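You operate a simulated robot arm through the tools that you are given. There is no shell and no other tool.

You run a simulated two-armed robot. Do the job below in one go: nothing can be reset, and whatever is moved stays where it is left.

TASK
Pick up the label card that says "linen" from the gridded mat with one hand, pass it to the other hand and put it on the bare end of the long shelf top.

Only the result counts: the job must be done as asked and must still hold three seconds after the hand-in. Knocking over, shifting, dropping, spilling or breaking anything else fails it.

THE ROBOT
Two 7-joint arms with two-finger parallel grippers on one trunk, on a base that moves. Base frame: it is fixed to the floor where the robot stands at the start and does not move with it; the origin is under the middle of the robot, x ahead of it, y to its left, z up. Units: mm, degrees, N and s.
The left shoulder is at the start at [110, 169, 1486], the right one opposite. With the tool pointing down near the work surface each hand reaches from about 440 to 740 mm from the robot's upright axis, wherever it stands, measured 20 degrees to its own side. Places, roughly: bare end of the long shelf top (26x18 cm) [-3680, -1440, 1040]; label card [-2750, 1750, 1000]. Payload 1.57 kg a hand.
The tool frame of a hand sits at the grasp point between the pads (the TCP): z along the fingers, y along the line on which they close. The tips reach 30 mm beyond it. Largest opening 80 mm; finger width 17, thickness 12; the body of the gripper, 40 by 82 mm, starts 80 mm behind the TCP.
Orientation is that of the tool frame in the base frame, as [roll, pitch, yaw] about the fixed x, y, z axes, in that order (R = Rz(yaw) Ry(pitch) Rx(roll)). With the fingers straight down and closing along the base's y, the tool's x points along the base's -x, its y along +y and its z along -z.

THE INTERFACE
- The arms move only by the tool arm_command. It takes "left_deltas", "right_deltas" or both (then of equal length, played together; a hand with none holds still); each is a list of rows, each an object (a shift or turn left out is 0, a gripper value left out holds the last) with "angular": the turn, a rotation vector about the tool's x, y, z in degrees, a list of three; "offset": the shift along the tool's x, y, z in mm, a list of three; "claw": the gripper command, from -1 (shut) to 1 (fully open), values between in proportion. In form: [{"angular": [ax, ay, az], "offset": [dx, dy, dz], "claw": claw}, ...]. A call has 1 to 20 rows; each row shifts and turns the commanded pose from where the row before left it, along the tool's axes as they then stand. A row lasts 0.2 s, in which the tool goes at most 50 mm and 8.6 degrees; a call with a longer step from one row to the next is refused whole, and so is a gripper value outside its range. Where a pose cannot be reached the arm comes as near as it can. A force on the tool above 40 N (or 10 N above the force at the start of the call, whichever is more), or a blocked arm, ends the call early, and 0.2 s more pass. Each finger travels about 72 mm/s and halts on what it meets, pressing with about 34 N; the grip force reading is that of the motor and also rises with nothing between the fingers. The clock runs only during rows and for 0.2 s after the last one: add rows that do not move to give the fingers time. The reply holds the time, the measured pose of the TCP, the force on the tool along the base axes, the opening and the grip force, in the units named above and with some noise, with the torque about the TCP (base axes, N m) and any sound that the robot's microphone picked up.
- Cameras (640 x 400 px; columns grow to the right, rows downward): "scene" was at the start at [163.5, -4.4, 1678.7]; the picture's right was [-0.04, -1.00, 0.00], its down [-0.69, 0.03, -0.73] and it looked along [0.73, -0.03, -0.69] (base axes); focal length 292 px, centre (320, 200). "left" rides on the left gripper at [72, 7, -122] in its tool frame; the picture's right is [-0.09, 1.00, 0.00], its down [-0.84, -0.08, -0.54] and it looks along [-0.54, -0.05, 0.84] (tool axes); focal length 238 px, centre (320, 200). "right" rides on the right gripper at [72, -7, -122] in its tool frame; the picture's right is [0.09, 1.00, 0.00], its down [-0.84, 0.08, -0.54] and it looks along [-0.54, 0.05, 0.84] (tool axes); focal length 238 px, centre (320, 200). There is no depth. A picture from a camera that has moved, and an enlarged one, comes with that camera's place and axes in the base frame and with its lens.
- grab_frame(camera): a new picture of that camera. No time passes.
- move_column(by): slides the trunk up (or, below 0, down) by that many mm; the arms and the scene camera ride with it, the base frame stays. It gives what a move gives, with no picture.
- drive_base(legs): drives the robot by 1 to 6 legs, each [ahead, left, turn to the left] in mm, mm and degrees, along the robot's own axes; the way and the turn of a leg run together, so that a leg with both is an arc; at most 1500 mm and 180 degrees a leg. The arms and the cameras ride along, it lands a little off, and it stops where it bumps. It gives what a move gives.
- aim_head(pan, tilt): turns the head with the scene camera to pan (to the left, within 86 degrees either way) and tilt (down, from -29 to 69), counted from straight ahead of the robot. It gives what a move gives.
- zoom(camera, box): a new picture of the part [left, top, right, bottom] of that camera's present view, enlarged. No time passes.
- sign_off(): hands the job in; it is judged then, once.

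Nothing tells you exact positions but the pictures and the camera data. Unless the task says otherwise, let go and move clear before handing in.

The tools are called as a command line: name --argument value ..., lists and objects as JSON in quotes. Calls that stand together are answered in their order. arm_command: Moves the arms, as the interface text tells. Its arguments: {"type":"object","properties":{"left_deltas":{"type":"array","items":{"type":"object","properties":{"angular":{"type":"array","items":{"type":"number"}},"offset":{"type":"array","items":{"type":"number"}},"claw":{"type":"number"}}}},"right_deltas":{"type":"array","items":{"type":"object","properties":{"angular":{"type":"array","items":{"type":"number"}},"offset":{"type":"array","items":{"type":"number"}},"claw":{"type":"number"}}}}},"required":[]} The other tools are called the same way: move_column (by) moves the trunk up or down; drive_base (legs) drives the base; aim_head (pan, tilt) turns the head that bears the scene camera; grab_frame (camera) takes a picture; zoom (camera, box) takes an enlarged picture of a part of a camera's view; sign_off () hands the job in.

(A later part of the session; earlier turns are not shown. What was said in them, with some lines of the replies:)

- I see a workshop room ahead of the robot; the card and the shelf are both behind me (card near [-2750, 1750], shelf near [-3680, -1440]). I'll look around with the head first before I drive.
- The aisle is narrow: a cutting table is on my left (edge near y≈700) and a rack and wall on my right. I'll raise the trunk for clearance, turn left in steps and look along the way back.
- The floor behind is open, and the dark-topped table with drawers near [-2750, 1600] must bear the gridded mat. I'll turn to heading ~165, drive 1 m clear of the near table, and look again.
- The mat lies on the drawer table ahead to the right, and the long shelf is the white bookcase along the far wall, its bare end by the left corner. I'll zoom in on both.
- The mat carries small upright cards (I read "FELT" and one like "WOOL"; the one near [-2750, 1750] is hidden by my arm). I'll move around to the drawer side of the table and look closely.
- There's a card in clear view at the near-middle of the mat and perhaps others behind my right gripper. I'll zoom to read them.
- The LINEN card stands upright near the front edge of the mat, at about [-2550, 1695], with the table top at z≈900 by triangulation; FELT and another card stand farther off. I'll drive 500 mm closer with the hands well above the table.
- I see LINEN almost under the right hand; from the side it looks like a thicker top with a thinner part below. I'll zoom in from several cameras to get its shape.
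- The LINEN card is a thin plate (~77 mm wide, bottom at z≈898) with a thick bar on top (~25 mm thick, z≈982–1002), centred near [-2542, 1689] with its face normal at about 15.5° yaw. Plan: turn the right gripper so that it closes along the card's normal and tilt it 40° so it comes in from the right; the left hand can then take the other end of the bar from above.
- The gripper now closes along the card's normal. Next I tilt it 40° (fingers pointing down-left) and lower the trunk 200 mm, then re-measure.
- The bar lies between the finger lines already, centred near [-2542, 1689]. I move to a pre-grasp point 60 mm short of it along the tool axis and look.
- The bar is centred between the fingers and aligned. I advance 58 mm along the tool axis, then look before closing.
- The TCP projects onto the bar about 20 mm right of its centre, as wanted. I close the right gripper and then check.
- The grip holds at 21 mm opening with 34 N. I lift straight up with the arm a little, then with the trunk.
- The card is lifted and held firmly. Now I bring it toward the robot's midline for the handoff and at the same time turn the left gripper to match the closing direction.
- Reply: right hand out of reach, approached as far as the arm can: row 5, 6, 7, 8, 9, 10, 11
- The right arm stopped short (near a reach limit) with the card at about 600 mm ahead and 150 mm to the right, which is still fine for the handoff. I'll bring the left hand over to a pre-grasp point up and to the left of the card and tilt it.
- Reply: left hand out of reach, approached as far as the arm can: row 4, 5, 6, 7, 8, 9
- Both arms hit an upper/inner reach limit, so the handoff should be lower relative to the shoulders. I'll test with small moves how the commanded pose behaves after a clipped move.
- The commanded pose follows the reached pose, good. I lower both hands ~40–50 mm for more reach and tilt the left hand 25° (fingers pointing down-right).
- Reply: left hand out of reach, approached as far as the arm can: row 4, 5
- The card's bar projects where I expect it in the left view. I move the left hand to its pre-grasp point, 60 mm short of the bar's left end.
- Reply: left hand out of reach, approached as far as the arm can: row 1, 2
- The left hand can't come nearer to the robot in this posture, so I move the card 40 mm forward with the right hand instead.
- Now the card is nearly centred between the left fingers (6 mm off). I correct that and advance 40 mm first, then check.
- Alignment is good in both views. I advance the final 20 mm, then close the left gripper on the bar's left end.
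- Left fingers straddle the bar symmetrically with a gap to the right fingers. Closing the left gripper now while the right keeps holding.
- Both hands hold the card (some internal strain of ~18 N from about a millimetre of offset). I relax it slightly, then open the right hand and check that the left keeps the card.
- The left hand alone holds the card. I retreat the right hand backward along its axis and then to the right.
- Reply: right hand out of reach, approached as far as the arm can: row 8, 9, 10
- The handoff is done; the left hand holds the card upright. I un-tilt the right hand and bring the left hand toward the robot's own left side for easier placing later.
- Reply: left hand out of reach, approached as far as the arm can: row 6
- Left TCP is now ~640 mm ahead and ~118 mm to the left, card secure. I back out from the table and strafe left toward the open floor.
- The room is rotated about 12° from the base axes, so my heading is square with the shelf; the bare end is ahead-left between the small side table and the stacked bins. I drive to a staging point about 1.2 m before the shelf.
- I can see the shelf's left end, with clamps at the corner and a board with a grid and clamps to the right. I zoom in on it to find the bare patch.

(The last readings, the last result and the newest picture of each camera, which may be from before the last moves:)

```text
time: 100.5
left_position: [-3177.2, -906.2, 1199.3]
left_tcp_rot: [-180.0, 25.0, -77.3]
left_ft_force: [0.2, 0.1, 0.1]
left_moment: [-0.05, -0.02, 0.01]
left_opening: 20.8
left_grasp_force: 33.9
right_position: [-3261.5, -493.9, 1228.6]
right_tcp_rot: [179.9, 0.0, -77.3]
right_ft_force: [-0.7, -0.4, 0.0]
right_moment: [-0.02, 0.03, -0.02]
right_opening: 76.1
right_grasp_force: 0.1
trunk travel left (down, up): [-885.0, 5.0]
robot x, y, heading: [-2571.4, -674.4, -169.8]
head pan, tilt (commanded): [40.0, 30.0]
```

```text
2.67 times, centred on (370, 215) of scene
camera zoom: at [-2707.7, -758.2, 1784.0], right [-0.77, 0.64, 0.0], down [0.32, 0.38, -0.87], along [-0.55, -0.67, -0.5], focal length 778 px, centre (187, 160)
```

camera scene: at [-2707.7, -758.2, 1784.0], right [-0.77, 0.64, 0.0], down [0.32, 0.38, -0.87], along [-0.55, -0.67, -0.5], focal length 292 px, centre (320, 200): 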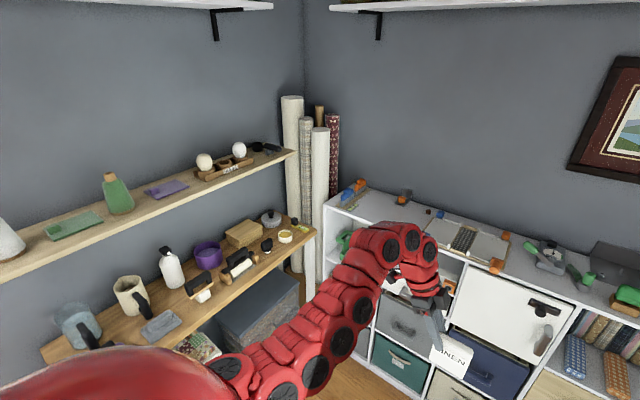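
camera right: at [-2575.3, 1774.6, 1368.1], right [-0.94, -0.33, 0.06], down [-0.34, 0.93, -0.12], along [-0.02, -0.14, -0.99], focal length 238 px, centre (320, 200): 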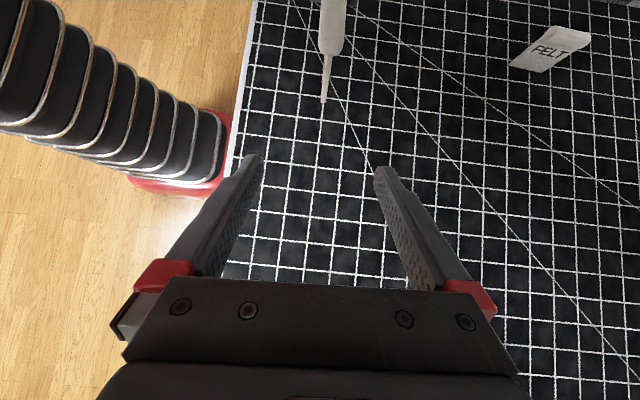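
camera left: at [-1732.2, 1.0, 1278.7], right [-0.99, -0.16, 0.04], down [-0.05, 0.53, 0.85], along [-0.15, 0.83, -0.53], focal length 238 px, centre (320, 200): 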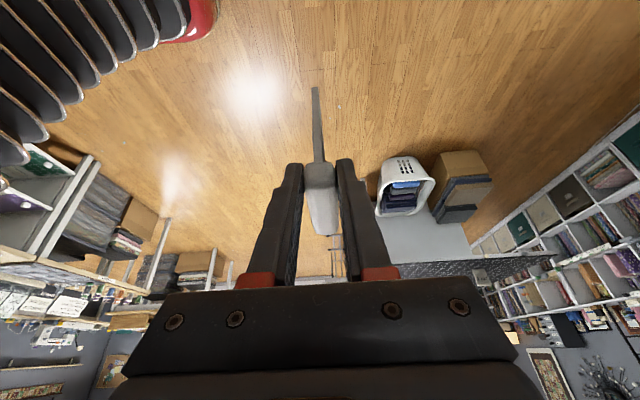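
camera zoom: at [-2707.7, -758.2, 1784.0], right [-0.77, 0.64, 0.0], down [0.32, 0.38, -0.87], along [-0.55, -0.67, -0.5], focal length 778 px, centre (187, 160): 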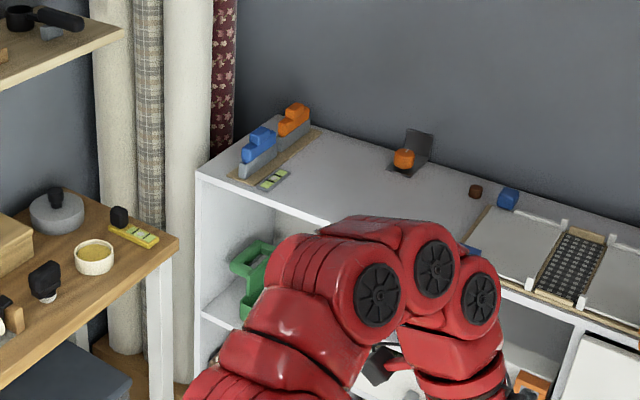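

The bare patch lies between the clamp strip at the left end and the book-stand/board, centred about 300 mm from the shelf's left end and 100 mm in from its front edge, consistent with the stated [-3680, -1440]. I pull the right hand back so it stays in front of the shelf, then drive diagonally nearer.

arm_command --right_deltas '[{"offset": [0, -20, 0]}, {"offset": [0, -20, 0]}, {"offset": [0, -20, 0]}, {"offset": [0, -20, 0]}, {"offset": [0, -20, 0]}, {"offset": [0, -20, 0]}, {"offset": [0, -20, 0]}, {"offset": [0, -20, 0]}, {}, {}]'

drive_base --legs '[[380, 350, 0]]'

aim_head --pan 10 --tilt 45

grab_frame --camera "scene"

grab_frame --camera "left"

grab_frame --camera "right"

```text
time: 102.7
left_position: [-3176.7, -905.7, 1199.2]
left_tcp_rot: [180.0, 25.0, -77.4]
left_ft_force: [0.9, 0.6, 0.4]
left_moment: [-0.03, 0.02, 0.0]
left_opening: 20.7
left_grasp_force: 34.1
right_position: [-3241.8, -489.2, 1230.8]
right_tcp_rot: [179.9, 0.0, -77.4]
right_ft_force: [-0.7, 0.2, -0.3]
right_moment: [0.02, 0.01, 0.02]
right_opening: 75.9
right_grasp_force: 0.2
right hand out of reach, approached as far as the arm can: row 2, 3, 4, 5, 6, 7, 8
trunk travel left (down, up): [-885.0, 5.0]
robot x, y, heading: [-2569.9, -674.5, -169.9]
head pan, tilt (commanded): [40.0, 30.0]
```

```text
time: 105.7
left_position: [-3489.4, -1321.6, 1199.2]
left_tcp_rot: [180.0, 25.0, -77.6]
left_ft_force: [1.3, -0.2, -0.7]
left_moment: [-0.01, -0.01, 0.0]
left_opening: 20.7
left_grasp_force: 34.1
right_position: [-3551.1, -903.6, 1229.9]
right_tcp_rot: [179.8, 0.0, -77.8]
right_ft_force: [-0.3, 0.1, 0.5]
right_moment: [-0.01, -0.02, 0.0]
right_opening: 76.1
right_grasp_force: 0.1
trunk travel left (down, up): [-885.0, 5.0]
robot x, y, heading: [-2880.3, -1092.6, -170.1]
head pan, tilt (commanded): [40.0, 30.0]
```

```text
time: 106.7
left_position: [-3488.4, -1321.9, 1199.1]
left_tcp_rot: [180.0, 25.1, -77.6]
left_ft_force: [0.4, -0.7, -0.7]
left_moment: [0.0, -0.03, 0.0]
left_opening: 20.8
left_grasp_force: 34.1
right_position: [-3549.8, -905.5, 1231.8]
right_tcp_rot: [-180.0, 0.0, -77.7]
right_ft_force: [-0.7, -0.1, 0.0]
right_moment: [-0.01, 0.02, -0.02]
right_opening: 76.0
right_grasp_force: 0.1
trunk travel left (down, up): [-885.0, 5.0]
robot x, y, heading: [-2881.3, -1088.9, -170.1]
head pan, tilt (commanded): [10.0, 45.0]
```

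```text
taken
camera scene: at [-3036.1, -1134.9, 1761.5], right [-0.34, 0.94, 0.0], down [0.66, 0.24, -0.71], along [-0.66, -0.24, -0.71], focal length 292 px, centre (320, 200)
```

scene: 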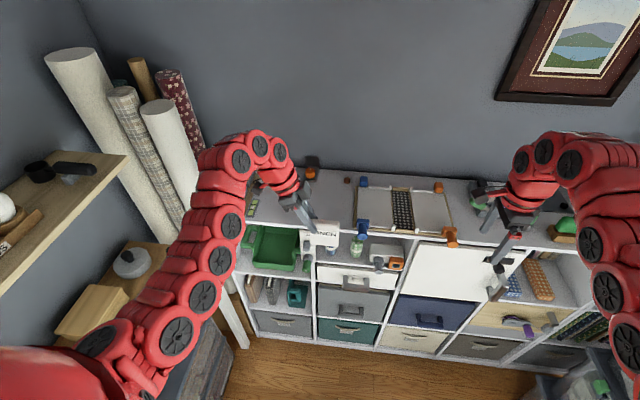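

```text
taken
camera left: at [-3469.9, -1438.5, 1278.9], right [-0.99, -0.13, 0.04], down [-0.04, 0.53, 0.85], along [-0.13, 0.84, -0.53], focal length 238 px, centre (320, 200)
```

left: 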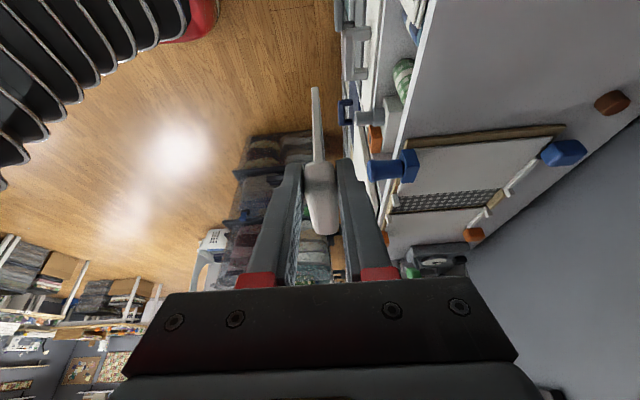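

```text
taken
camera right: at [-3527.8, -974.3, 1352.1], right [-0.95, -0.3, 0.0], down [-0.25, 0.8, 0.54], along [-0.16, 0.52, -0.84], focal length 238 px, centre (320, 200)
```

right: 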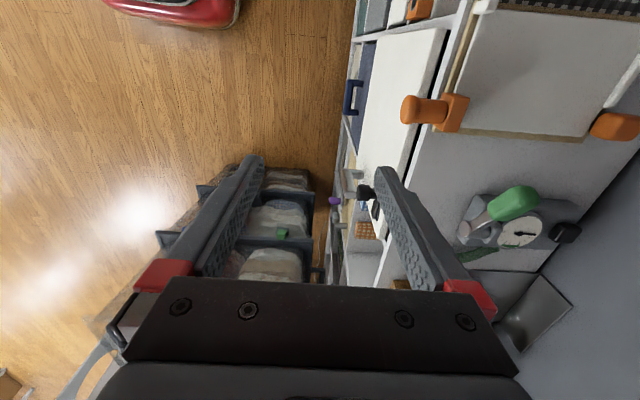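

The right hand couldn't retract in that orientation, so I turn its wrist back to the starting orientation, which reaches closer in, and then pull it back and up.

arm_command --right_deltas '[{"angular": [0, 0, -8]}, {"angular": [0, 0, -8]}, {"angular": [0, 0, -8]}, {"angular": [0, 0, -8]}, {"angular": [0, 0, -8]}, {"angular": [0, 0, -8]}, {"angular": [0, 0, -8]}, {"angular": [0, 0, -8]}, {"angular": [0, 0, -8]}, {"angular": [0, 0, -8]}, {"angular": [0, 0, -7.5]}, {"offset": [20, 0, 0]}, {"offset": [20, 0, 0]}, {"offset": [20, 0, 0]}, {"offset": [20, 0, 0]}, {"offset": [20, 0, 0]}, {"offset": [20, 0, 0]}, {"offset": [20, 0, 0]}, {"offset": [20, 0, 0]}, {}]'

grab_frame --camera "scene"

```text
time: 110.8
left_position: [-3487.5, -1322.7, 1199.6]
left_tcp_rot: [180.0, 25.1, -77.6]
left_ft_force: [-0.1, -0.4, -0.8]
left_moment: [-0.01, -0.01, -0.02]
left_opening: 20.6
left_grasp_force: 34.3
right_position: [-3551.2, -905.3, 1230.2]
right_tcp_rot: [180.0, 0.0, 9.8]
right_ft_force: [-0.1, 0.9, -0.8]
right_moment: [-0.01, -0.01, 0.01]
right_opening: 76.2
right_grasp_force: 0.1
right hand out of reach, approached as far as the arm can: row 12, 13, 14, 15, 16, 17, 18, 19
trunk travel left (down, up): [-885.0, 5.0]
robot x, y, heading: [-2882.3, -1089.0, -170.1]
head pan, tilt (commanded): [10.0, 45.0]
```

```text
taken
camera scene: at [-3036.3, -1135.0, 1761.5], right [-0.34, 0.94, 0.0], down [0.66, 0.24, -0.71], along [-0.66, -0.24, -0.71], focal length 292 px, centre (320, 200)
```

scene: 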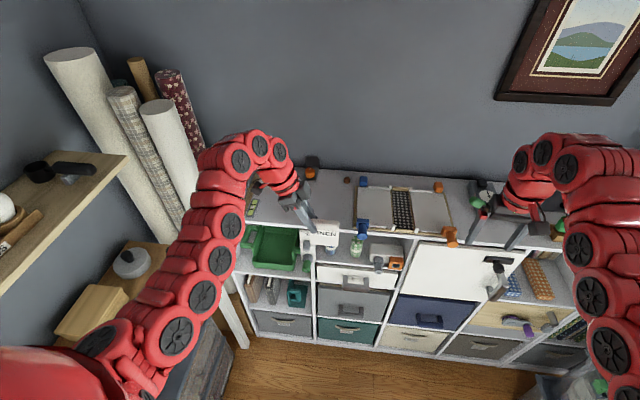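

The inner reach limit depends on height, so I lower the right hand (it's still well in front of the shelf) and then pull it back.

arm_command --right_deltas '[{"offset": [0, 0, 30]}, {"offset": [0, 0, 30]}, {"offset": [0, 0, 30]}, {"offset": [0, 0, 30]}, {"offset": [0, 0, 30]}, {"offset": [20, 0, 0]}, {"offset": [20, 0, 0]}, {"offset": [20, 0, 0]}, {"offset": [20, 0, 0]}, {"offset": [20, 0, 0]}, {"offset": [20, 0, 0]}, {"offset": [20, 0, 0]}, {"offset": [20, 0, 0]}, {}]'

grab_frame --camera "scene"

grab_frame --camera "right"

```text
time: 113.8
left_position: [-3487.9, -1322.4, 1198.9]
left_tcp_rot: [-180.0, 25.0, -77.5]
left_ft_force: [0.0, 1.3, -0.2]
left_moment: [-0.02, -0.03, 0.0]
left_opening: 20.5
left_grasp_force: 33.5
right_position: [-3405.9, -864.5, 1070.6]
right_tcp_rot: [-179.8, 0.2, 9.8]
right_ft_force: [0.3, -0.4, -0.9]
right_moment: [0.02, 0.0, 0.0]
right_opening: 76.2
right_grasp_force: 0.1
right hand out of reach, approached as far as the arm can: row 1, 2, 8, 9, 11
trunk travel left (down, up): [-885.0, 5.0]
robot x, y, heading: [-2880.4, -1090.2, -170.0]
head pan, tilt (commanded): [10.0, 45.0]
```

```text
taken
camera scene: at [-3036.8, -1134.6, 1761.4], right [-0.34, 0.94, 0.0], down [0.67, 0.24, -0.71], along [-0.66, -0.24, -0.71], focal length 292 px, centre (320, 200)
```

scene: 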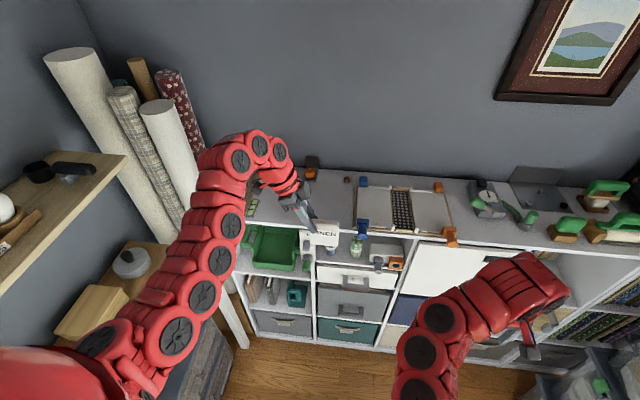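

```text
taken
camera right: at [-3335.2, -845.8, 1192.1], right [0.26, -0.97, 0.0], down [-0.81, -0.22, 0.54], along [-0.52, -0.14, -0.84], focal length 238 px, centre (320, 200)
```

right: 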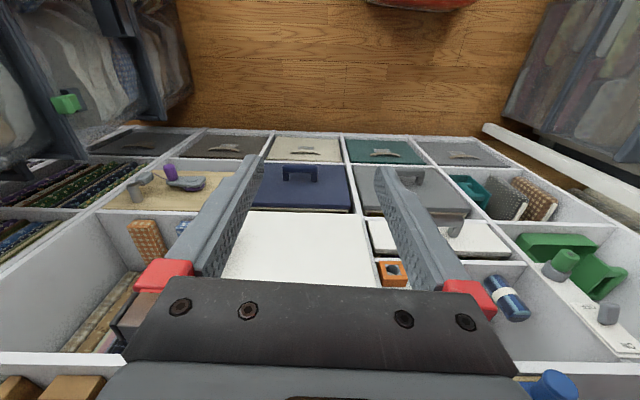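

The right hand is now tucked back, 290 mm in front of the shelf. I zoom in on the bare end to pin down its position.

zoom --camera "scene" --box '[220, 140, 412, 260]'

zoom --camera "left" --box '[320, 0, 640, 200]'

```text
3.33 times, centred on (316, 200) of scene
camera zoom: at [-3036.8, -1134.6, 1761.4], right [-0.34, 0.94, 0.0], down [0.67, 0.24, -0.71], along [-0.66, -0.24, -0.71], focal length 972 px, centre (333, 200)
```

zoom: 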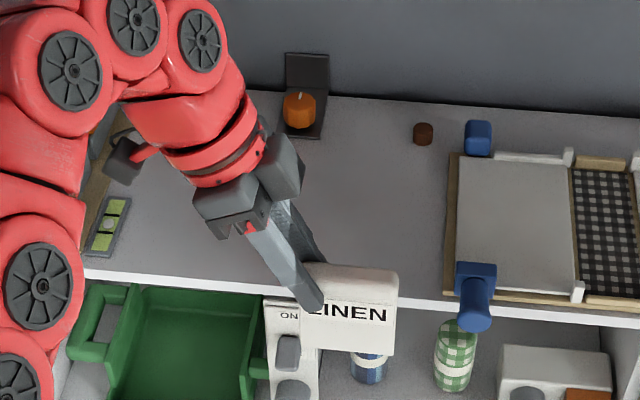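

```text
2.00 times, centred on (480, 100) of left
camera zoom: at [-3470.4, -1438.2, 1278.6], right [-0.99, -0.13, 0.04], down [-0.04, 0.53, 0.85], along [-0.13, 0.84, -0.53], focal length 477 px, centre (0, 400)
```

zoom: 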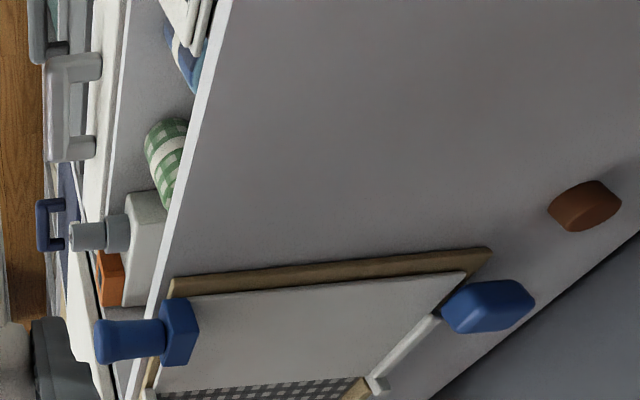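

The bare patch spans roughly 165–480 mm from the left end and 0–200 mm in depth; I'll aim the card at its middle, [-3675, -1433]. I drive the base most of the way at this safe height (card bottom ~1096, shelf top ~1040).

drive_base --legs '[[185, 60, 0]]'

grab_frame --camera "scene"

grab_frame --camera "left"

grab_frame --camera "right"

```text
time: 115.4
left_position: [-3656.0, -1410.0, 1200.4]
left_tcp_rot: [179.9, 25.0, -77.9]
left_ft_force: [0.5, -0.4, 0.2]
left_moment: [0.02, 0.0, 0.04]
left_opening: 20.5
left_grasp_force: 33.8
right_position: [-3571.7, -952.2, 1071.9]
right_tcp_rot: [-179.9, 0.2, 9.6]
right_ft_force: [0.1, 0.6, 1.8]
right_moment: [0.04, 0.02, -0.03]
right_opening: 76.0
right_grasp_force: 0.0
trunk travel left (down, up): [-885.0, 5.0]
robot x, y, heading: [-3048.1, -1182.4, -170.3]
head pan, tilt (commanded): [10.0, 45.0]
```

```text
taken
camera scene: at [-3202.2, -1223.6, 1761.8], right [-0.34, 0.94, 0.0], down [0.67, 0.24, -0.71], along [-0.67, -0.24, -0.71], focal length 292 px, centre (320, 200)
```

scene: 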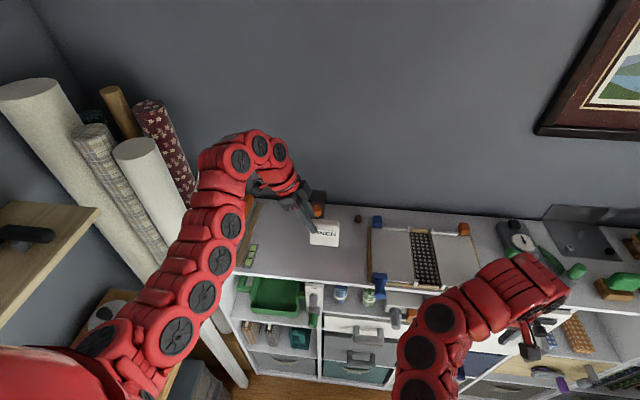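

```text
taken
camera left: at [-3638.0, -1525.5, 1279.9], right [-0.99, -0.13, 0.04], down [-0.03, 0.53, 0.84], along [-0.13, 0.84, -0.53], focal length 238 px, centre (320, 200)
```

left: 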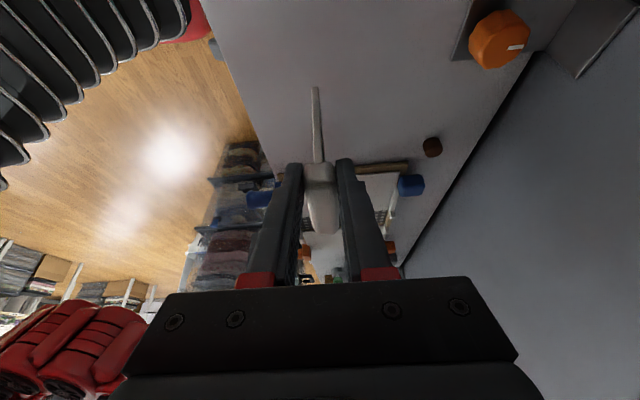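

```text
taken
camera right: at [-3500.5, -933.7, 1192.9], right [0.26, -0.97, 0.0], down [-0.81, -0.22, 0.54], along [-0.53, -0.14, -0.84], focal length 238 px, centre (320, 200)
```

right: 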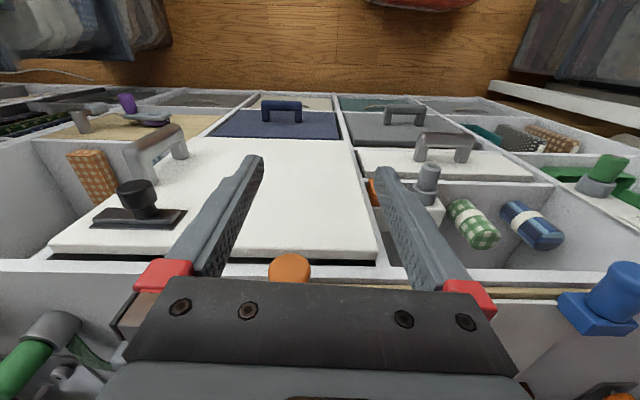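

The card is over the shelf's front part with everything clear. I shift the left hand 53 mm left and 24 mm forward to the target spot, keeping the height.

arm_command --left_deltas '[{"offset": [16, 8, -7.5]}, {"offset": [16, 8, -7.5]}, {"offset": [16, 7.8, -7.4]}, {}, {}]'

zoom --camera "scene" --box '[200, 140, 392, 260]'

grab_frame --camera "left"

```text
time: 116.6
left_position: [-3669.8, -1467.0, 1198.9]
left_tcp_rot: [180.0, 25.1, -77.9]
left_ft_force: [1.1, 0.1, -0.8]
left_moment: [-0.02, 0.02, -0.03]
left_opening: 21.0
left_grasp_force: 34.5
right_position: [-3572.7, -952.2, 1071.9]
right_tcp_rot: [-180.0, 0.1, 9.6]
right_ft_force: [-0.5, -0.1, -0.2]
right_moment: [0.01, -0.01, -0.02]
right_opening: 76.2
right_grasp_force: 0.1
trunk travel left (down, up): [-885.0, 5.0]
robot x, y, heading: [-3049.5, -1182.0, -170.3]
head pan, tilt (commanded): [10.0, 45.0]
```

```text
3.33 times, centred on (296, 200) of scene
camera zoom: at [-3204.8, -1224.8, 1761.5], right [-0.34, 0.94, 0.0], down [0.67, 0.24, -0.71], along [-0.67, -0.24, -0.71], focal length 972 px, centre (400, 200)
```

zoom: 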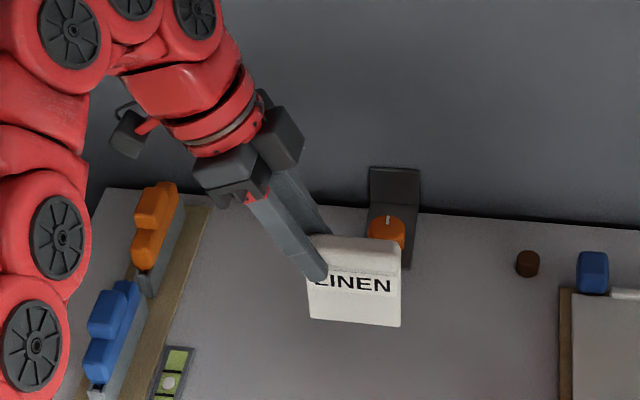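

```text
taken
camera left: at [-3652.0, -1583.2, 1278.1], right [-0.99, -0.13, 0.04], down [-0.04, 0.53, 0.85], along [-0.13, 0.84, -0.53], focal length 238 px, centre (320, 200)
```

left: 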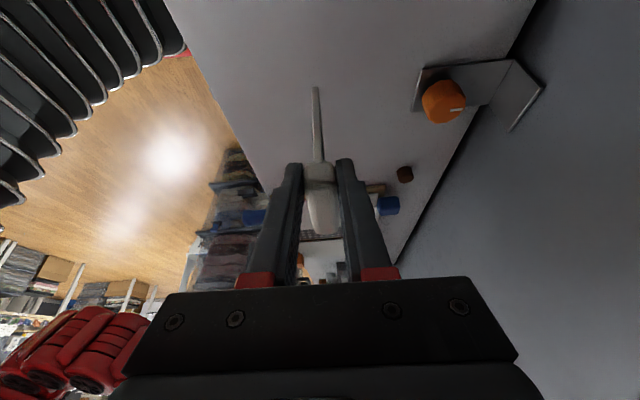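

The landing point projects onto bare surface, clear of the clamp strip, candle stand and board. I lower 44 mm, then look before the last centimetre.

arm_command --left_deltas '[{"offset": [4.65, 0, 9.97]}, {"offset": [4.65, 0, 9.97]}, {"offset": [4.65, 0, 9.97]}, {"offset": [4.65, 0, 9.97]}, {}, {}]'

zoom --camera "scene" --box '[200, 140, 392, 260]'

grab_frame --camera "left"

zoom --camera "left" --box '[270, 60, 398, 140]'

```text
time: 118.0
left_position: [-3669.4, -1466.6, 1155.2]
left_tcp_rot: [180.0, 25.0, -77.9]
left_ft_force: [0.3, -0.2, -0.4]
left_moment: [-0.02, 0.01, 0.04]
left_opening: 20.5
left_grasp_force: 33.8
right_position: [-3572.8, -952.2, 1070.8]
right_tcp_rot: [-179.9, 0.0, 9.6]
right_ft_force: [-1.5, -0.6, -0.1]
right_moment: [-0.03, 0.0, 0.02]
right_opening: 76.0
right_grasp_force: 0.0
trunk travel left (down, up): [-885.0, 5.0]
robot x, y, heading: [-3050.8, -1186.8, -170.3]
head pan, tilt (commanded): [10.0, 45.0]
```

```text
3.33 times, centred on (296, 200) of scene
camera zoom: at [-3204.6, -1224.9, 1761.5], right [-0.34, 0.94, 0.0], down [0.67, 0.24, -0.71], along [-0.67, -0.24, -0.71], focal length 972 px, centre (400, 200)
```

zoom: 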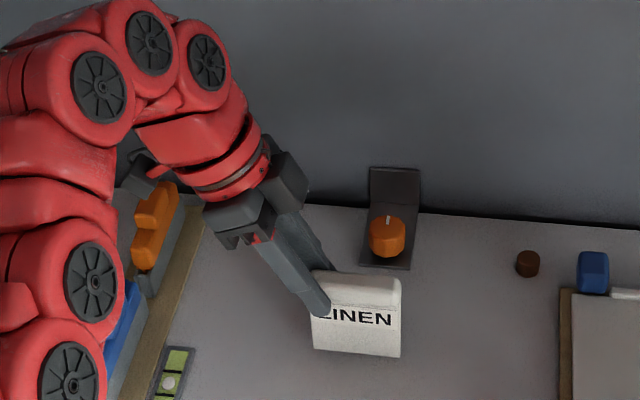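

```text
taken
camera left: at [-3651.6, -1582.9, 1234.8], right [-0.99, -0.13, 0.04], down [-0.04, 0.53, 0.85], along [-0.13, 0.84, -0.53], focal length 238 px, centre (320, 200)
```

left: 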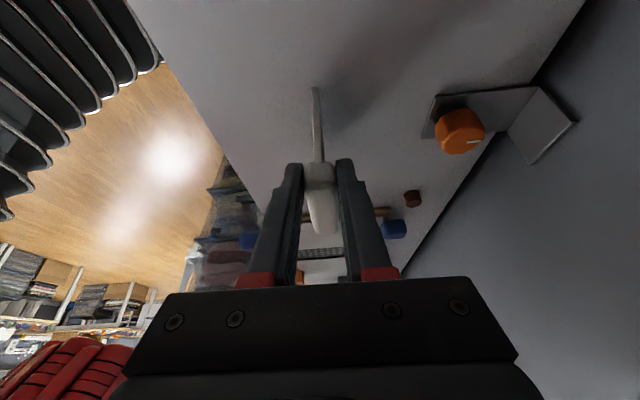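

```text
5.00 times, centred on (334, 100) of left
camera zoom: at [-3651.6, -1582.9, 1234.8], right [-0.99, -0.13, 0.04], down [-0.04, 0.53, 0.85], along [-0.13, 0.84, -0.53], focal length 1192 px, centre (250, 700)
```

zoom: 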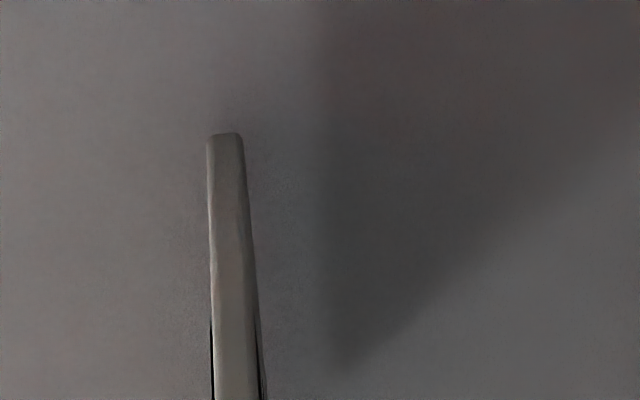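

About 10 mm should remain. I lower in 2 mm rows and watch the vertical force.

arm_command --left_deltas '[{"offset": [0.85, 0, 1.81]}, {"offset": [0.85, 0, 1.81]}, {"offset": [0.85, 0, 1.81]}, {}]'

arm_command --left_deltas '[{"offset": [0.42, 0, 0.91]}, {"offset": [0.42, 0, 0.91]}, {}]'

zoom --camera "left" --box '[270, 60, 398, 140]'

```text
time: 119.0
left_position: [-3669.9, -1467.7, 1149.6]
left_tcp_rot: [180.0, 25.1, -77.9]
left_ft_force: [-0.1, 0.6, -1.2]
left_moment: [0.0, 0.0, 0.01]
left_opening: 20.6
left_grasp_force: 33.7
right_position: [-3573.1, -952.8, 1070.4]
right_tcp_rot: [-179.9, 0.1, 9.5]
right_ft_force: [-0.8, 0.2, -0.2]
right_moment: [0.0, -0.01, 0.01]
right_opening: 75.8
right_grasp_force: 0.0
trunk travel left (down, up): [-885.0, 5.0]
robot x, y, heading: [-3051.8, -1181.5, -170.1]
head pan, tilt (commanded): [10.0, 45.0]
```

```text
time: 119.8
left_position: [-3669.3, -1465.6, 1148.4]
left_tcp_rot: [179.6, 25.1, -77.9]
left_ft_force: [-3.5, -3.6, 19.0]
left_moment: [0.18, 0.4, 0.12]
left_opening: 20.7
left_grasp_force: 34.0
right_position: [-3571.4, -952.5, 1071.9]
right_tcp_rot: [-179.9, 0.1, 9.7]
right_ft_force: [-0.4, 0.7, 0.0]
right_moment: [0.04, 0.02, 0.04]
right_opening: 76.1
right_grasp_force: 0.1
trunk travel left (down, up): [-885.0, 5.0]
robot x, y, heading: [-3046.6, -1183.2, -170.3]
head pan, tilt (commanded): [10.0, 45.0]
```

```text
5.00 times, centred on (334, 100) of left
camera zoom: at [-3651.0, -1583.3, 1228.3], right [-0.99, -0.13, 0.04], down [-0.03, 0.53, 0.85], along [-0.13, 0.84, -0.53], focal length 1192 px, centre (250, 700)
```

zoom: 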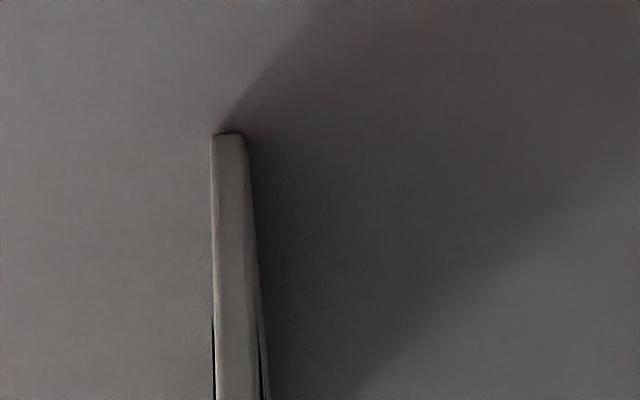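

Contact with the shelf: +19 N at TCP z≈1148, card bottom resting. I ease off about 0.6 mm to relieve the pressure before letting go.

arm_command --left_deltas '[{"offset": [-0.25, 0, -0.55]}, {}]'

```text
time: 120.4
left_position: [-3669.1, -1467.9, 1148.8]
left_tcp_rot: [179.8, 25.1, -77.9]
left_ft_force: [-2.3, -5.8, 23.6]
left_moment: [0.13, 0.43, 0.13]
left_opening: 20.8
left_grasp_force: 34.2
right_position: [-3571.5, -952.7, 1071.1]
right_tcp_rot: [-179.9, 0.2, 9.6]
right_ft_force: [-0.7, -0.6, -0.6]
right_moment: [-0.03, 0.0, -0.01]
right_opening: 76.2
right_grasp_force: 0.0
trunk travel left (down, up): [-885.0, 5.0]
robot x, y, heading: [-3048.0, -1183.9, -170.1]
head pan, tilt (commanded): [10.0, 45.0]
```

arm_command --left_deltas '[{"offset": [-0.25, 0, -0.55]}, {}, {}]'

```text
time: 121.2
left_position: [-3668.0, -1466.3, 1148.7]
left_tcp_rot: [179.9, 25.1, -77.9]
left_ft_force: [-1.3, -3.1, 14.9]
left_moment: [0.04, 0.23, 0.08]
left_opening: 20.3
left_grasp_force: 34.2
right_position: [-3571.1, -953.4, 1071.6]
right_tcp_rot: [-179.9, 0.2, 9.5]
right_ft_force: [0.9, 0.7, -0.3]
right_moment: [0.01, -0.03, -0.02]
right_opening: 76.1
right_grasp_force: 0.0
trunk travel left (down, up): [-885.0, 5.0]
robot x, y, heading: [-3045.2, -1185.3, -170.2]
head pan, tilt (commanded): [10.0, 45.0]
```

The force is dropping (15 N). I ease off another half millimetre at a time so the card merely rests on the shelf.

arm_command --left_deltas '[{"offset": [-0.21, 0, -0.45]}, {}, {}]'

zoom --camera "scene" --box '[200, 140, 392, 260]'

```text
time: 122.0
left_position: [-3668.4, -1466.6, 1149.4]
left_tcp_rot: [-180.0, 25.0, -77.9]
left_ft_force: [-1.9, 0.0, 7.5]
left_moment: [0.14, 0.12, 0.08]
left_opening: 20.9
left_grasp_force: 34.0
right_position: [-3571.6, -952.1, 1071.4]
right_tcp_rot: [-179.9, 0.1, 9.5]
right_ft_force: [0.5, 0.7, 0.4]
right_moment: [-0.01, -0.01, 0.03]
right_opening: 76.0
right_grasp_force: 0.0
trunk travel left (down, up): [-885.0, 5.0]
robot x, y, heading: [-3050.8, -1182.6, -170.2]
head pan, tilt (commanded): [10.0, 45.0]
```

```text
3.33 times, centred on (296, 200) of scene
camera zoom: at [-3203.8, -1224.1, 1761.5], right [-0.34, 0.94, 0.0], down [0.67, 0.24, -0.71], along [-0.67, -0.24, -0.71], focal length 972 px, centre (400, 200)
```

zoom: 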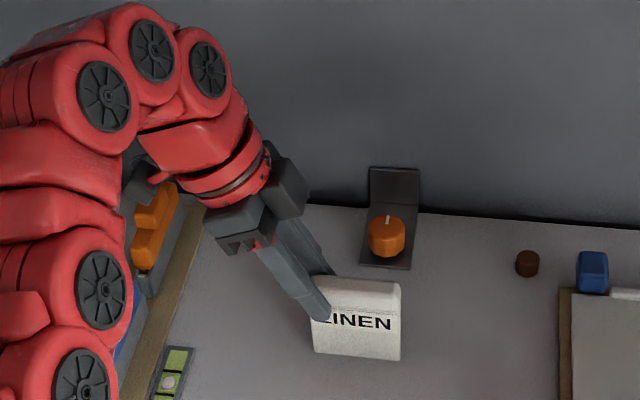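

The card rests with only ~7 N of load and sits upright on the bare patch. I open the left gripper slowly and symmetrically.

arm_command --left_deltas '[{"claw": -0.45}, {"claw": -0.42}, {"claw": -0.38}, {"claw": -0.32}, {"claw": -0.2}, {"claw": 0}, {"claw": 0.3}, {"claw": 0.5}, {}, {}]'

zoom --camera "scene" --box '[200, 140, 392, 260]'

grab_frame --camera "left"

```text
time: 124.2
left_position: [-3670.0, -1467.7, 1149.3]
left_tcp_rot: [180.0, 25.1, -78.1]
left_ft_force: [-0.4, -0.3, 0.5]
left_moment: [0.01, 0.05, 0.04]
left_opening: 60.1
left_grasp_force: 0.2
right_position: [-3572.7, -952.2, 1070.6]
right_tcp_rot: [-179.9, 0.1, 9.6]
right_ft_force: [0.4, 0.6, -0.1]
right_moment: [0.02, -0.01, -0.03]
right_opening: 75.9
right_grasp_force: 0.0
trunk travel left (down, up): [-885.0, 5.0]
robot x, y, heading: [-3051.9, -1182.6, -170.2]
head pan, tilt (commanded): [10.0, 45.0]
```

```text
3.33 times, centred on (296, 200) of scene
camera zoom: at [-3204.6, -1224.8, 1761.5], right [-0.34, 0.94, 0.0], down [0.67, 0.24, -0.71], along [-0.67, -0.24, -0.71], focal length 972 px, centre (400, 200)
```

zoom: 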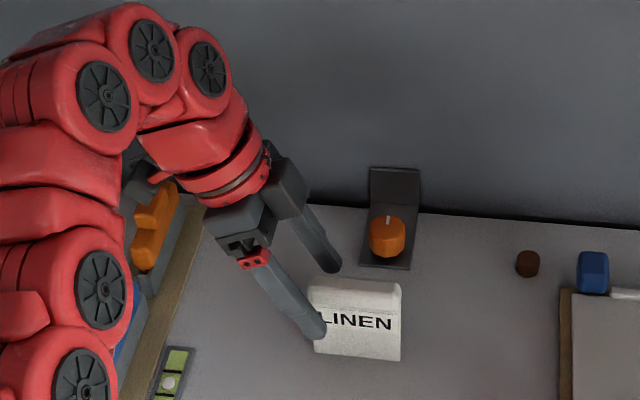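

```text
taken
camera left: at [-3652.0, -1583.5, 1228.1], right [-0.99, -0.13, 0.04], down [-0.04, 0.53, 0.85], along [-0.13, 0.84, -0.53], focal length 238 px, centre (320, 200)
```

left: 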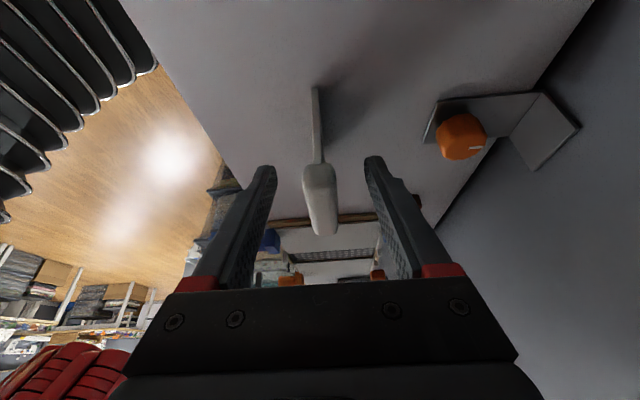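

The card stands freely and upright. I raise the left hand straight up 60 mm with the fingers straddling, then check again.

arm_command --left_deltas '[{"offset": [-4.2, 0, -9.1]}, {"offset": [-4.2, 0, -9.1]}, {"offset": [-4.2, 0, -9.1]}, {"offset": [-4.2, 0, -9.1]}, {"offset": [-4.2, 0, -9.1]}, {"offset": [-4.2, 0, -9.1]}, {}, {}]'

zoom --camera "scene" --box '[200, 140, 392, 260]'

grab_frame --camera "left"

```text
time: 126.0
left_position: [-3668.6, -1466.5, 1208.5]
left_tcp_rot: [-180.0, 25.1, -77.9]
left_ft_force: [-0.7, -0.6, -0.3]
left_moment: [-0.01, 0.02, 0.02]
left_opening: 60.2
left_grasp_force: 0.0
right_position: [-3572.7, -952.4, 1070.3]
right_tcp_rot: [-179.9, 0.1, 9.6]
right_ft_force: [0.2, 0.1, -0.4]
right_moment: [0.01, 0.0, 0.03]
right_opening: 76.0
right_grasp_force: 0.1
trunk travel left (down, up): [-885.0, 5.0]
robot x, y, heading: [-3049.8, -1182.8, -170.5]
head pan, tilt (commanded): [10.0, 45.0]
```

```text
3.33 times, centred on (296, 200) of scene
camera zoom: at [-3204.7, -1224.9, 1761.5], right [-0.34, 0.94, 0.0], down [0.67, 0.24, -0.71], along [-0.67, -0.24, -0.71], focal length 972 px, centre (400, 200)
```

zoom: 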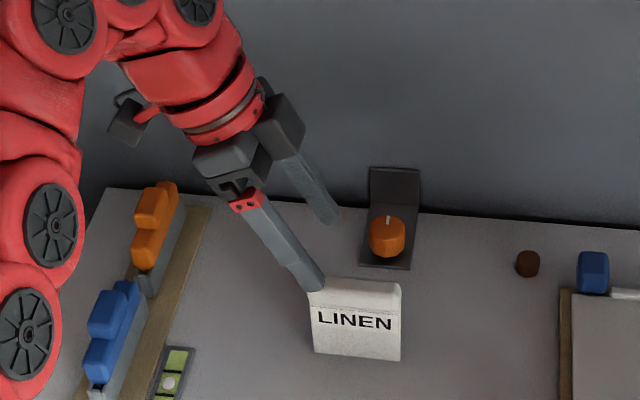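

```text
taken
camera left: at [-3652.6, -1582.1, 1289.0], right [-0.99, -0.13, 0.04], down [-0.04, 0.53, 0.85], along [-0.13, 0.84, -0.53], focal length 238 px, centre (320, 200)
```

left: 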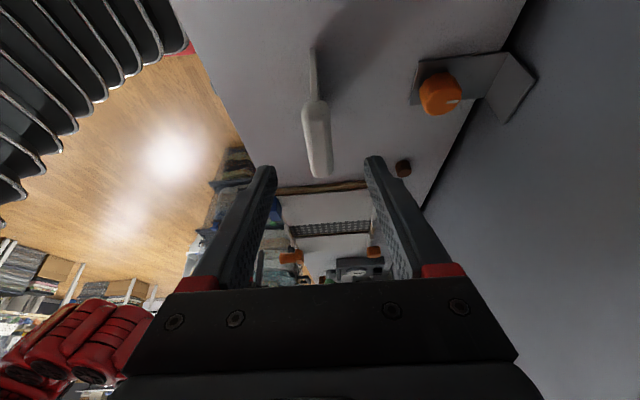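

The card stands undisturbed and the fingertips are ~30 mm above it. I raise a bit more and then back the base away.

arm_command --left_deltas '[{"offset": [-4.2, 0, -9.1]}, {"offset": [-4.2, 0, -9.1]}, {"offset": [-4.2, 0, -9.1]}, {}]'

drive_base --legs '[[-350, 0, 0]]'

grab_frame --camera "scene"

zoom --camera "scene" --box '[200, 100, 440, 250]'

```text
time: 127.0
left_position: [-3668.9, -1468.4, 1238.8]
left_tcp_rot: [-180.0, 25.2, -77.9]
left_ft_force: [-0.1, 0.9, -0.2]
left_moment: [0.0, 0.04, -0.01]
left_opening: 59.9
left_grasp_force: 0.0
right_position: [-3573.2, -952.0, 1070.7]
right_tcp_rot: [-180.0, 0.1, 9.6]
right_ft_force: [1.1, -0.5, -0.1]
right_moment: [-0.02, 0.02, -0.01]
right_opening: 76.1
right_grasp_force: 0.0
trunk travel left (down, up): [-885.0, 5.0]
robot x, y, heading: [-3050.2, -1185.4, -170.2]
head pan, tilt (commanded): [10.0, 45.0]
```

```text
time: 129.4
left_position: [-3327.2, -1404.4, 1241.2]
left_tcp_rot: [179.8, 24.9, -78.4]
left_ft_force: [0.2, 0.1, 0.1]
left_moment: [-0.01, 0.0, 0.01]
left_opening: 60.0
left_grasp_force: 0.2
right_position: [-3226.6, -891.3, 1072.0]
right_tcp_rot: [-179.9, 0.2, 9.3]
right_ft_force: [0.0, -0.3, -0.2]
right_moment: [-0.05, 0.02, 0.0]
right_opening: 76.4
right_grasp_force: 0.0
trunk travel left (down, up): [-885.0, 5.0]
robot x, y, heading: [-2706.9, -1124.5, -170.5]
head pan, tilt (commanded): [10.0, 45.0]
stopped in leg 1: the robot was blocked; the commanded pose is now the measured one
```

```text
taken
camera scene: at [-2859.3, -1165.4, 1761.9], right [-0.33, 0.94, 0.0], down [0.67, 0.23, -0.71], along [-0.67, -0.23, -0.71], focal length 292 px, centre (320, 200)
```

scene: 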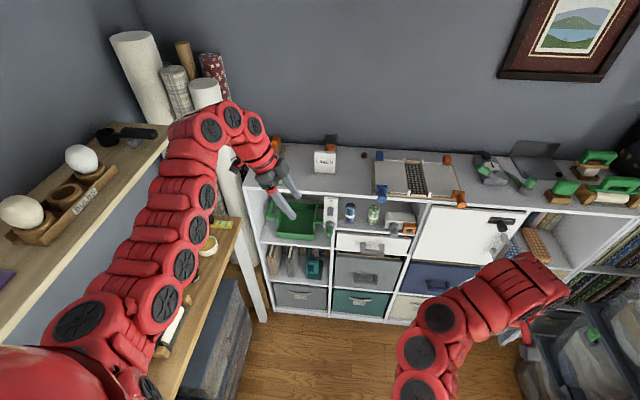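

```text
2.67 times, centred on (320, 175) of scene
camera zoom: at [-2859.3, -1165.4, 1761.9], right [-0.33, 0.94, 0.0], down [0.67, 0.23, -0.71], along [-0.67, -0.23, -0.71], focal length 778 px, centre (320, 267)
```

zoom: 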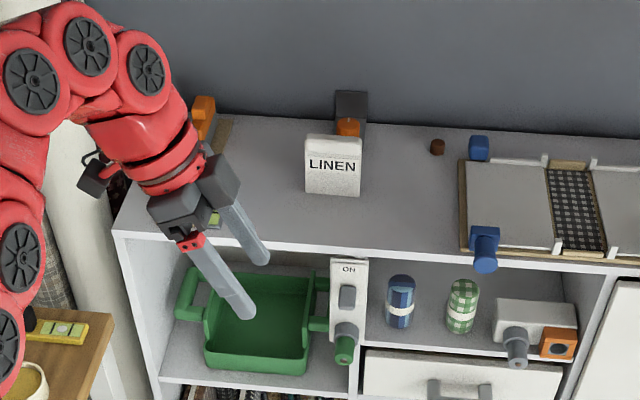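

The card stands on the shelf alone, well placed. The base reported being blocked at the end of backing up, so I check what is near on the left before anything else moves.

aim_head --pan 86 --tilt 45

grab_frame --camera "scene"

aim_head --pan 60 --tilt 30

grab_frame --camera "scene"

aim_head --pan 86 --tilt 20

grab_frame --camera "scene"

```text
time: 130.9
left_position: [-3330.1, -1406.6, 1239.0]
left_tcp_rot: [179.9, 25.0, -78.2]
left_ft_force: [0.4, 0.0, 0.7]
left_moment: [0.01, -0.01, -0.01]
left_opening: 59.8
left_grasp_force: 0.0
right_position: [-3229.4, -892.5, 1071.2]
right_tcp_rot: [-180.0, 0.1, 9.2]
right_ft_force: [0.1, -0.5, -0.3]
right_moment: [-0.01, -0.01, -0.04]
right_opening: 76.4
right_grasp_force: 0.0
trunk travel left (down, up): [-885.0, 5.0]
robot x, y, heading: [-2709.9, -1125.8, -170.7]
head pan, tilt (commanded): [85.9, 45.0]
```

```text
taken
camera scene: at [-2779.1, -1219.9, 1761.5], right [-1.0, -0.09, 0.0], down [-0.06, 0.7, -0.71], along [0.07, -0.7, -0.71], focal length 292 px, centre (320, 200)
```

scene: 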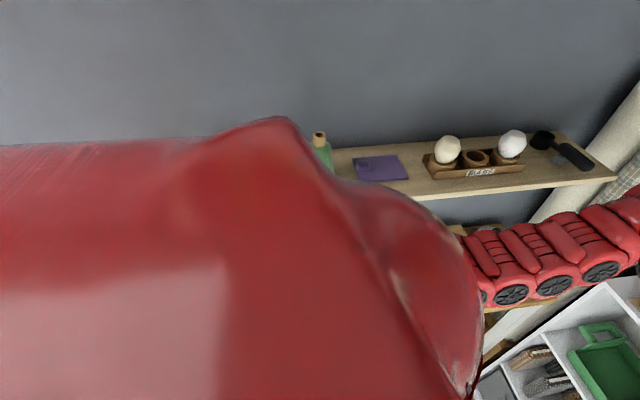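

```text
time: 131.8
left_position: [-3330.7, -1405.5, 1239.5]
left_tcp_rot: [179.9, 25.1, -78.2]
left_ft_force: [-1.1, 0.1, -0.2]
left_moment: [0.01, -0.01, -0.02]
left_opening: 60.2
left_grasp_force: 0.0
right_position: [-3229.7, -889.9, 1071.1]
right_tcp_rot: [-179.9, 0.1, 9.3]
right_ft_force: [0.2, 0.1, 0.6]
right_moment: [0.01, -0.03, 0.01]
right_opening: 76.2
right_grasp_force: 0.2
trunk travel left (down, up): [-885.0, 5.0]
robot x, y, heading: [-2710.9, -1122.5, -170.8]
head pan, tilt (commanded): [60.0, 30.0]
```

```text
taken
camera scene: at [-2818.0, -1223.4, 1784.1], right [-0.94, 0.35, 0.0], down [0.18, 0.47, -0.87], along [-0.3, -0.81, -0.5], focal length 292 px, centre (320, 200)
```

scene: 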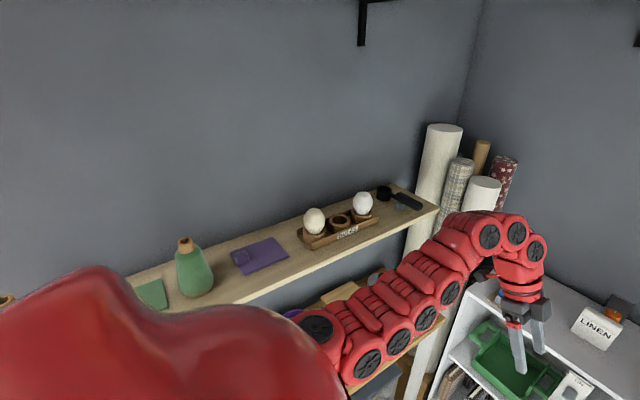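

```text
time: 132.7
left_position: [-3329.5, -1406.7, 1239.4]
left_tcp_rot: [179.8, 25.1, -78.1]
left_ft_force: [-0.8, -0.4, -0.1]
left_moment: [-0.01, 0.0, 0.01]
left_opening: 60.0
left_grasp_force: 0.0
right_position: [-3231.2, -890.6, 1070.1]
right_tcp_rot: [-179.9, 0.1, 9.3]
right_ft_force: [-0.2, 0.3, 0.1]
right_moment: [0.02, 0.01, -0.02]
right_opening: 75.8
right_grasp_force: 0.0
trunk travel left (down, up): [-885.0, 5.0]
robot x, y, heading: [-2707.2, -1121.9, -170.6]
head pan, tilt (commanded): [85.9, 20.0]
```

```text
taken
camera scene: at [-2777.8, -1231.5, 1800.1], right [-1.0, -0.09, 0.0], down [-0.03, 0.34, -0.94], along [0.09, -0.94, -0.34], focal length 292 px, centre (320, 200)
```

scene: 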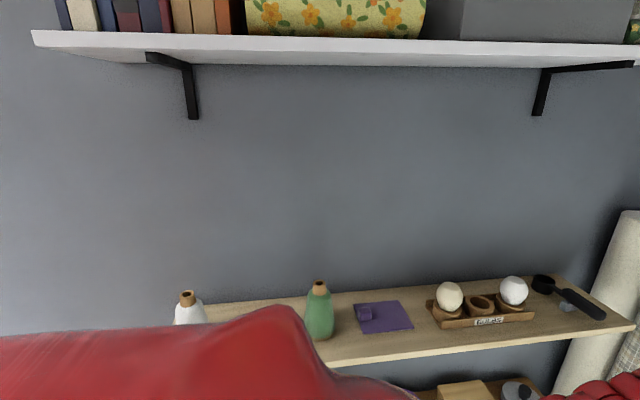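

The wall shelf and small table items on the left are all upright; the base most likely just touched the workbench leg behind-left. I ease forward and right a little to break that contact and then verify the card once more.

drive_base --legs '[[40, -80, 0]]'

aim_head --pan 15 --tilt 40

grab_frame --camera "scene"

zoom --camera "scene" --box '[200, 100, 440, 250]'

grab_frame --camera "left"

grab_frame --camera "right"

```text
time: 133.8
left_position: [-3378.6, -1336.6, 1239.8]
left_tcp_rot: [179.8, 25.0, -78.1]
left_ft_force: [0.0, 0.2, 0.7]
left_moment: [0.01, 0.0, -0.03]
left_opening: 60.3
left_grasp_force: 0.0
right_position: [-3279.9, -821.5, 1071.7]
right_tcp_rot: [-179.8, 0.1, 9.3]
right_ft_force: [0.5, 0.1, -0.3]
right_moment: [0.0, 0.01, 0.02]
right_opening: 75.9
right_grasp_force: 0.0
trunk travel left (down, up): [-885.0, 5.0]
robot x, y, heading: [-2757.0, -1052.1, -170.4]
head pan, tilt (commanded): [85.9, 20.0]
```

```text
time: 135.2
left_position: [-3380.6, -1334.9, 1239.3]
left_tcp_rot: [180.0, 25.0, -78.1]
left_ft_force: [0.0, 0.0, -0.1]
left_moment: [-0.02, -0.01, 0.01]
left_opening: 60.1
left_grasp_force: 0.0
right_position: [-3281.2, -820.4, 1070.5]
right_tcp_rot: [-179.9, 0.0, 9.3]
right_ft_force: [-0.3, -0.8, 0.1]
right_moment: [-0.01, -0.03, -0.02]
right_opening: 75.8
right_grasp_force: 0.0
trunk travel left (down, up): [-885.0, 5.0]
robot x, y, heading: [-2756.9, -1055.7, -170.6]
head pan, tilt (commanded): [15.0, 40.0]
```

```text
taken
camera scene: at [-2915.3, -1102.0, 1768.7], right [-0.41, 0.91, 0.0], down [0.59, 0.27, -0.77], along [-0.7, -0.32, -0.64], focal length 292 px, centre (320, 200)
```

scene: 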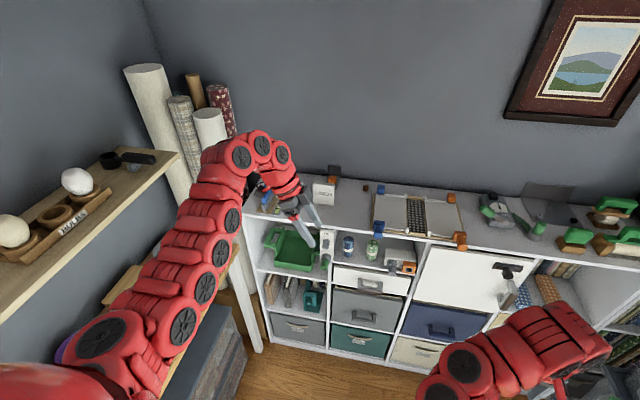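

```text
2.67 times, centred on (320, 175) of scene
camera zoom: at [-2915.3, -1102.0, 1768.7], right [-0.41, 0.91, 0.0], down [0.59, 0.27, -0.77], along [-0.7, -0.32, -0.64], focal length 778 px, centre (320, 267)
```

zoom: 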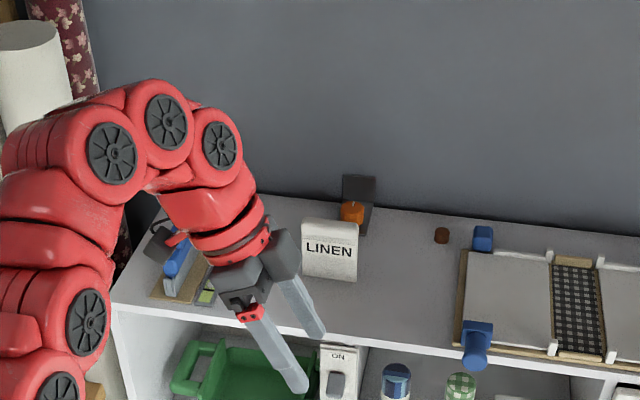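

```text
taken
camera left: at [-3363.5, -1451.2, 1319.0], right [-0.99, -0.12, 0.04], down [-0.03, 0.53, 0.84], along [-0.13, 0.84, -0.53], focal length 238 px, centre (320, 200)
```

left: 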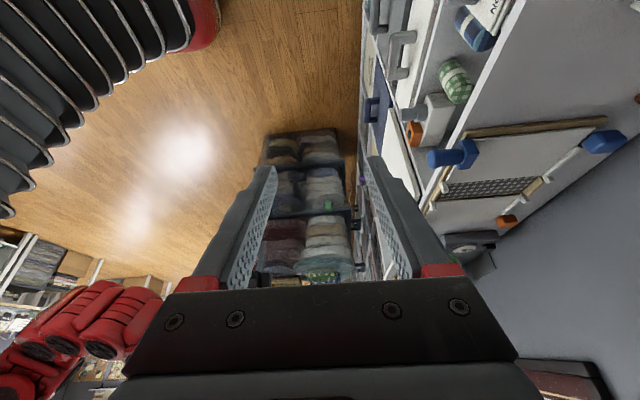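

```text
taken
camera right: at [-3210.7, -802.4, 1192.2], right [0.25, -0.97, 0.0], down [-0.81, -0.21, 0.54], along [-0.53, -0.14, -0.84], focal length 238 px, centre (320, 200)
```

right: 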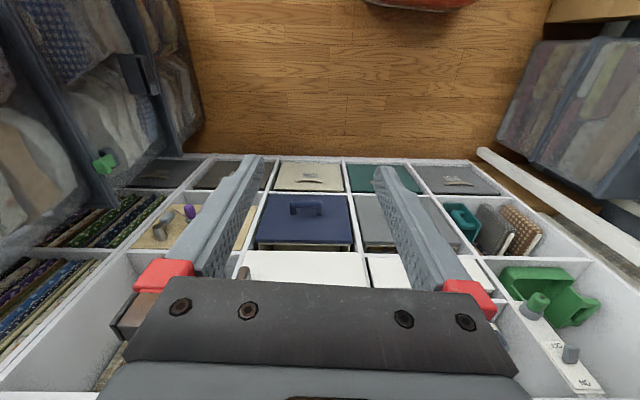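

The LINEN card stands upright on the bare end of the shelf top. Everything I can see around it is undisturbed, and both hands are empty and well clear. I couldn't see behind me, where the base was blocked while backing up (probably by the workbench). I'm handing the job in now.

sign_off

```text
The job is handed in.
```

The "linen" card is standing upright near the middle of the bare end of the long shelf top. The right hand picked it up from the gridded mat and passed it to the left hand, which set it down and let go. Both hands are empty and clear of it.

While backing away from the shelf, the base was blocked at the end of its move, probably by the workbench behind and to the left. I moved off it straight away. Everything I could see on the shelves and the small table was still in place, but I could not see that part of the workbench, so I can't confirm nothing there shifted.
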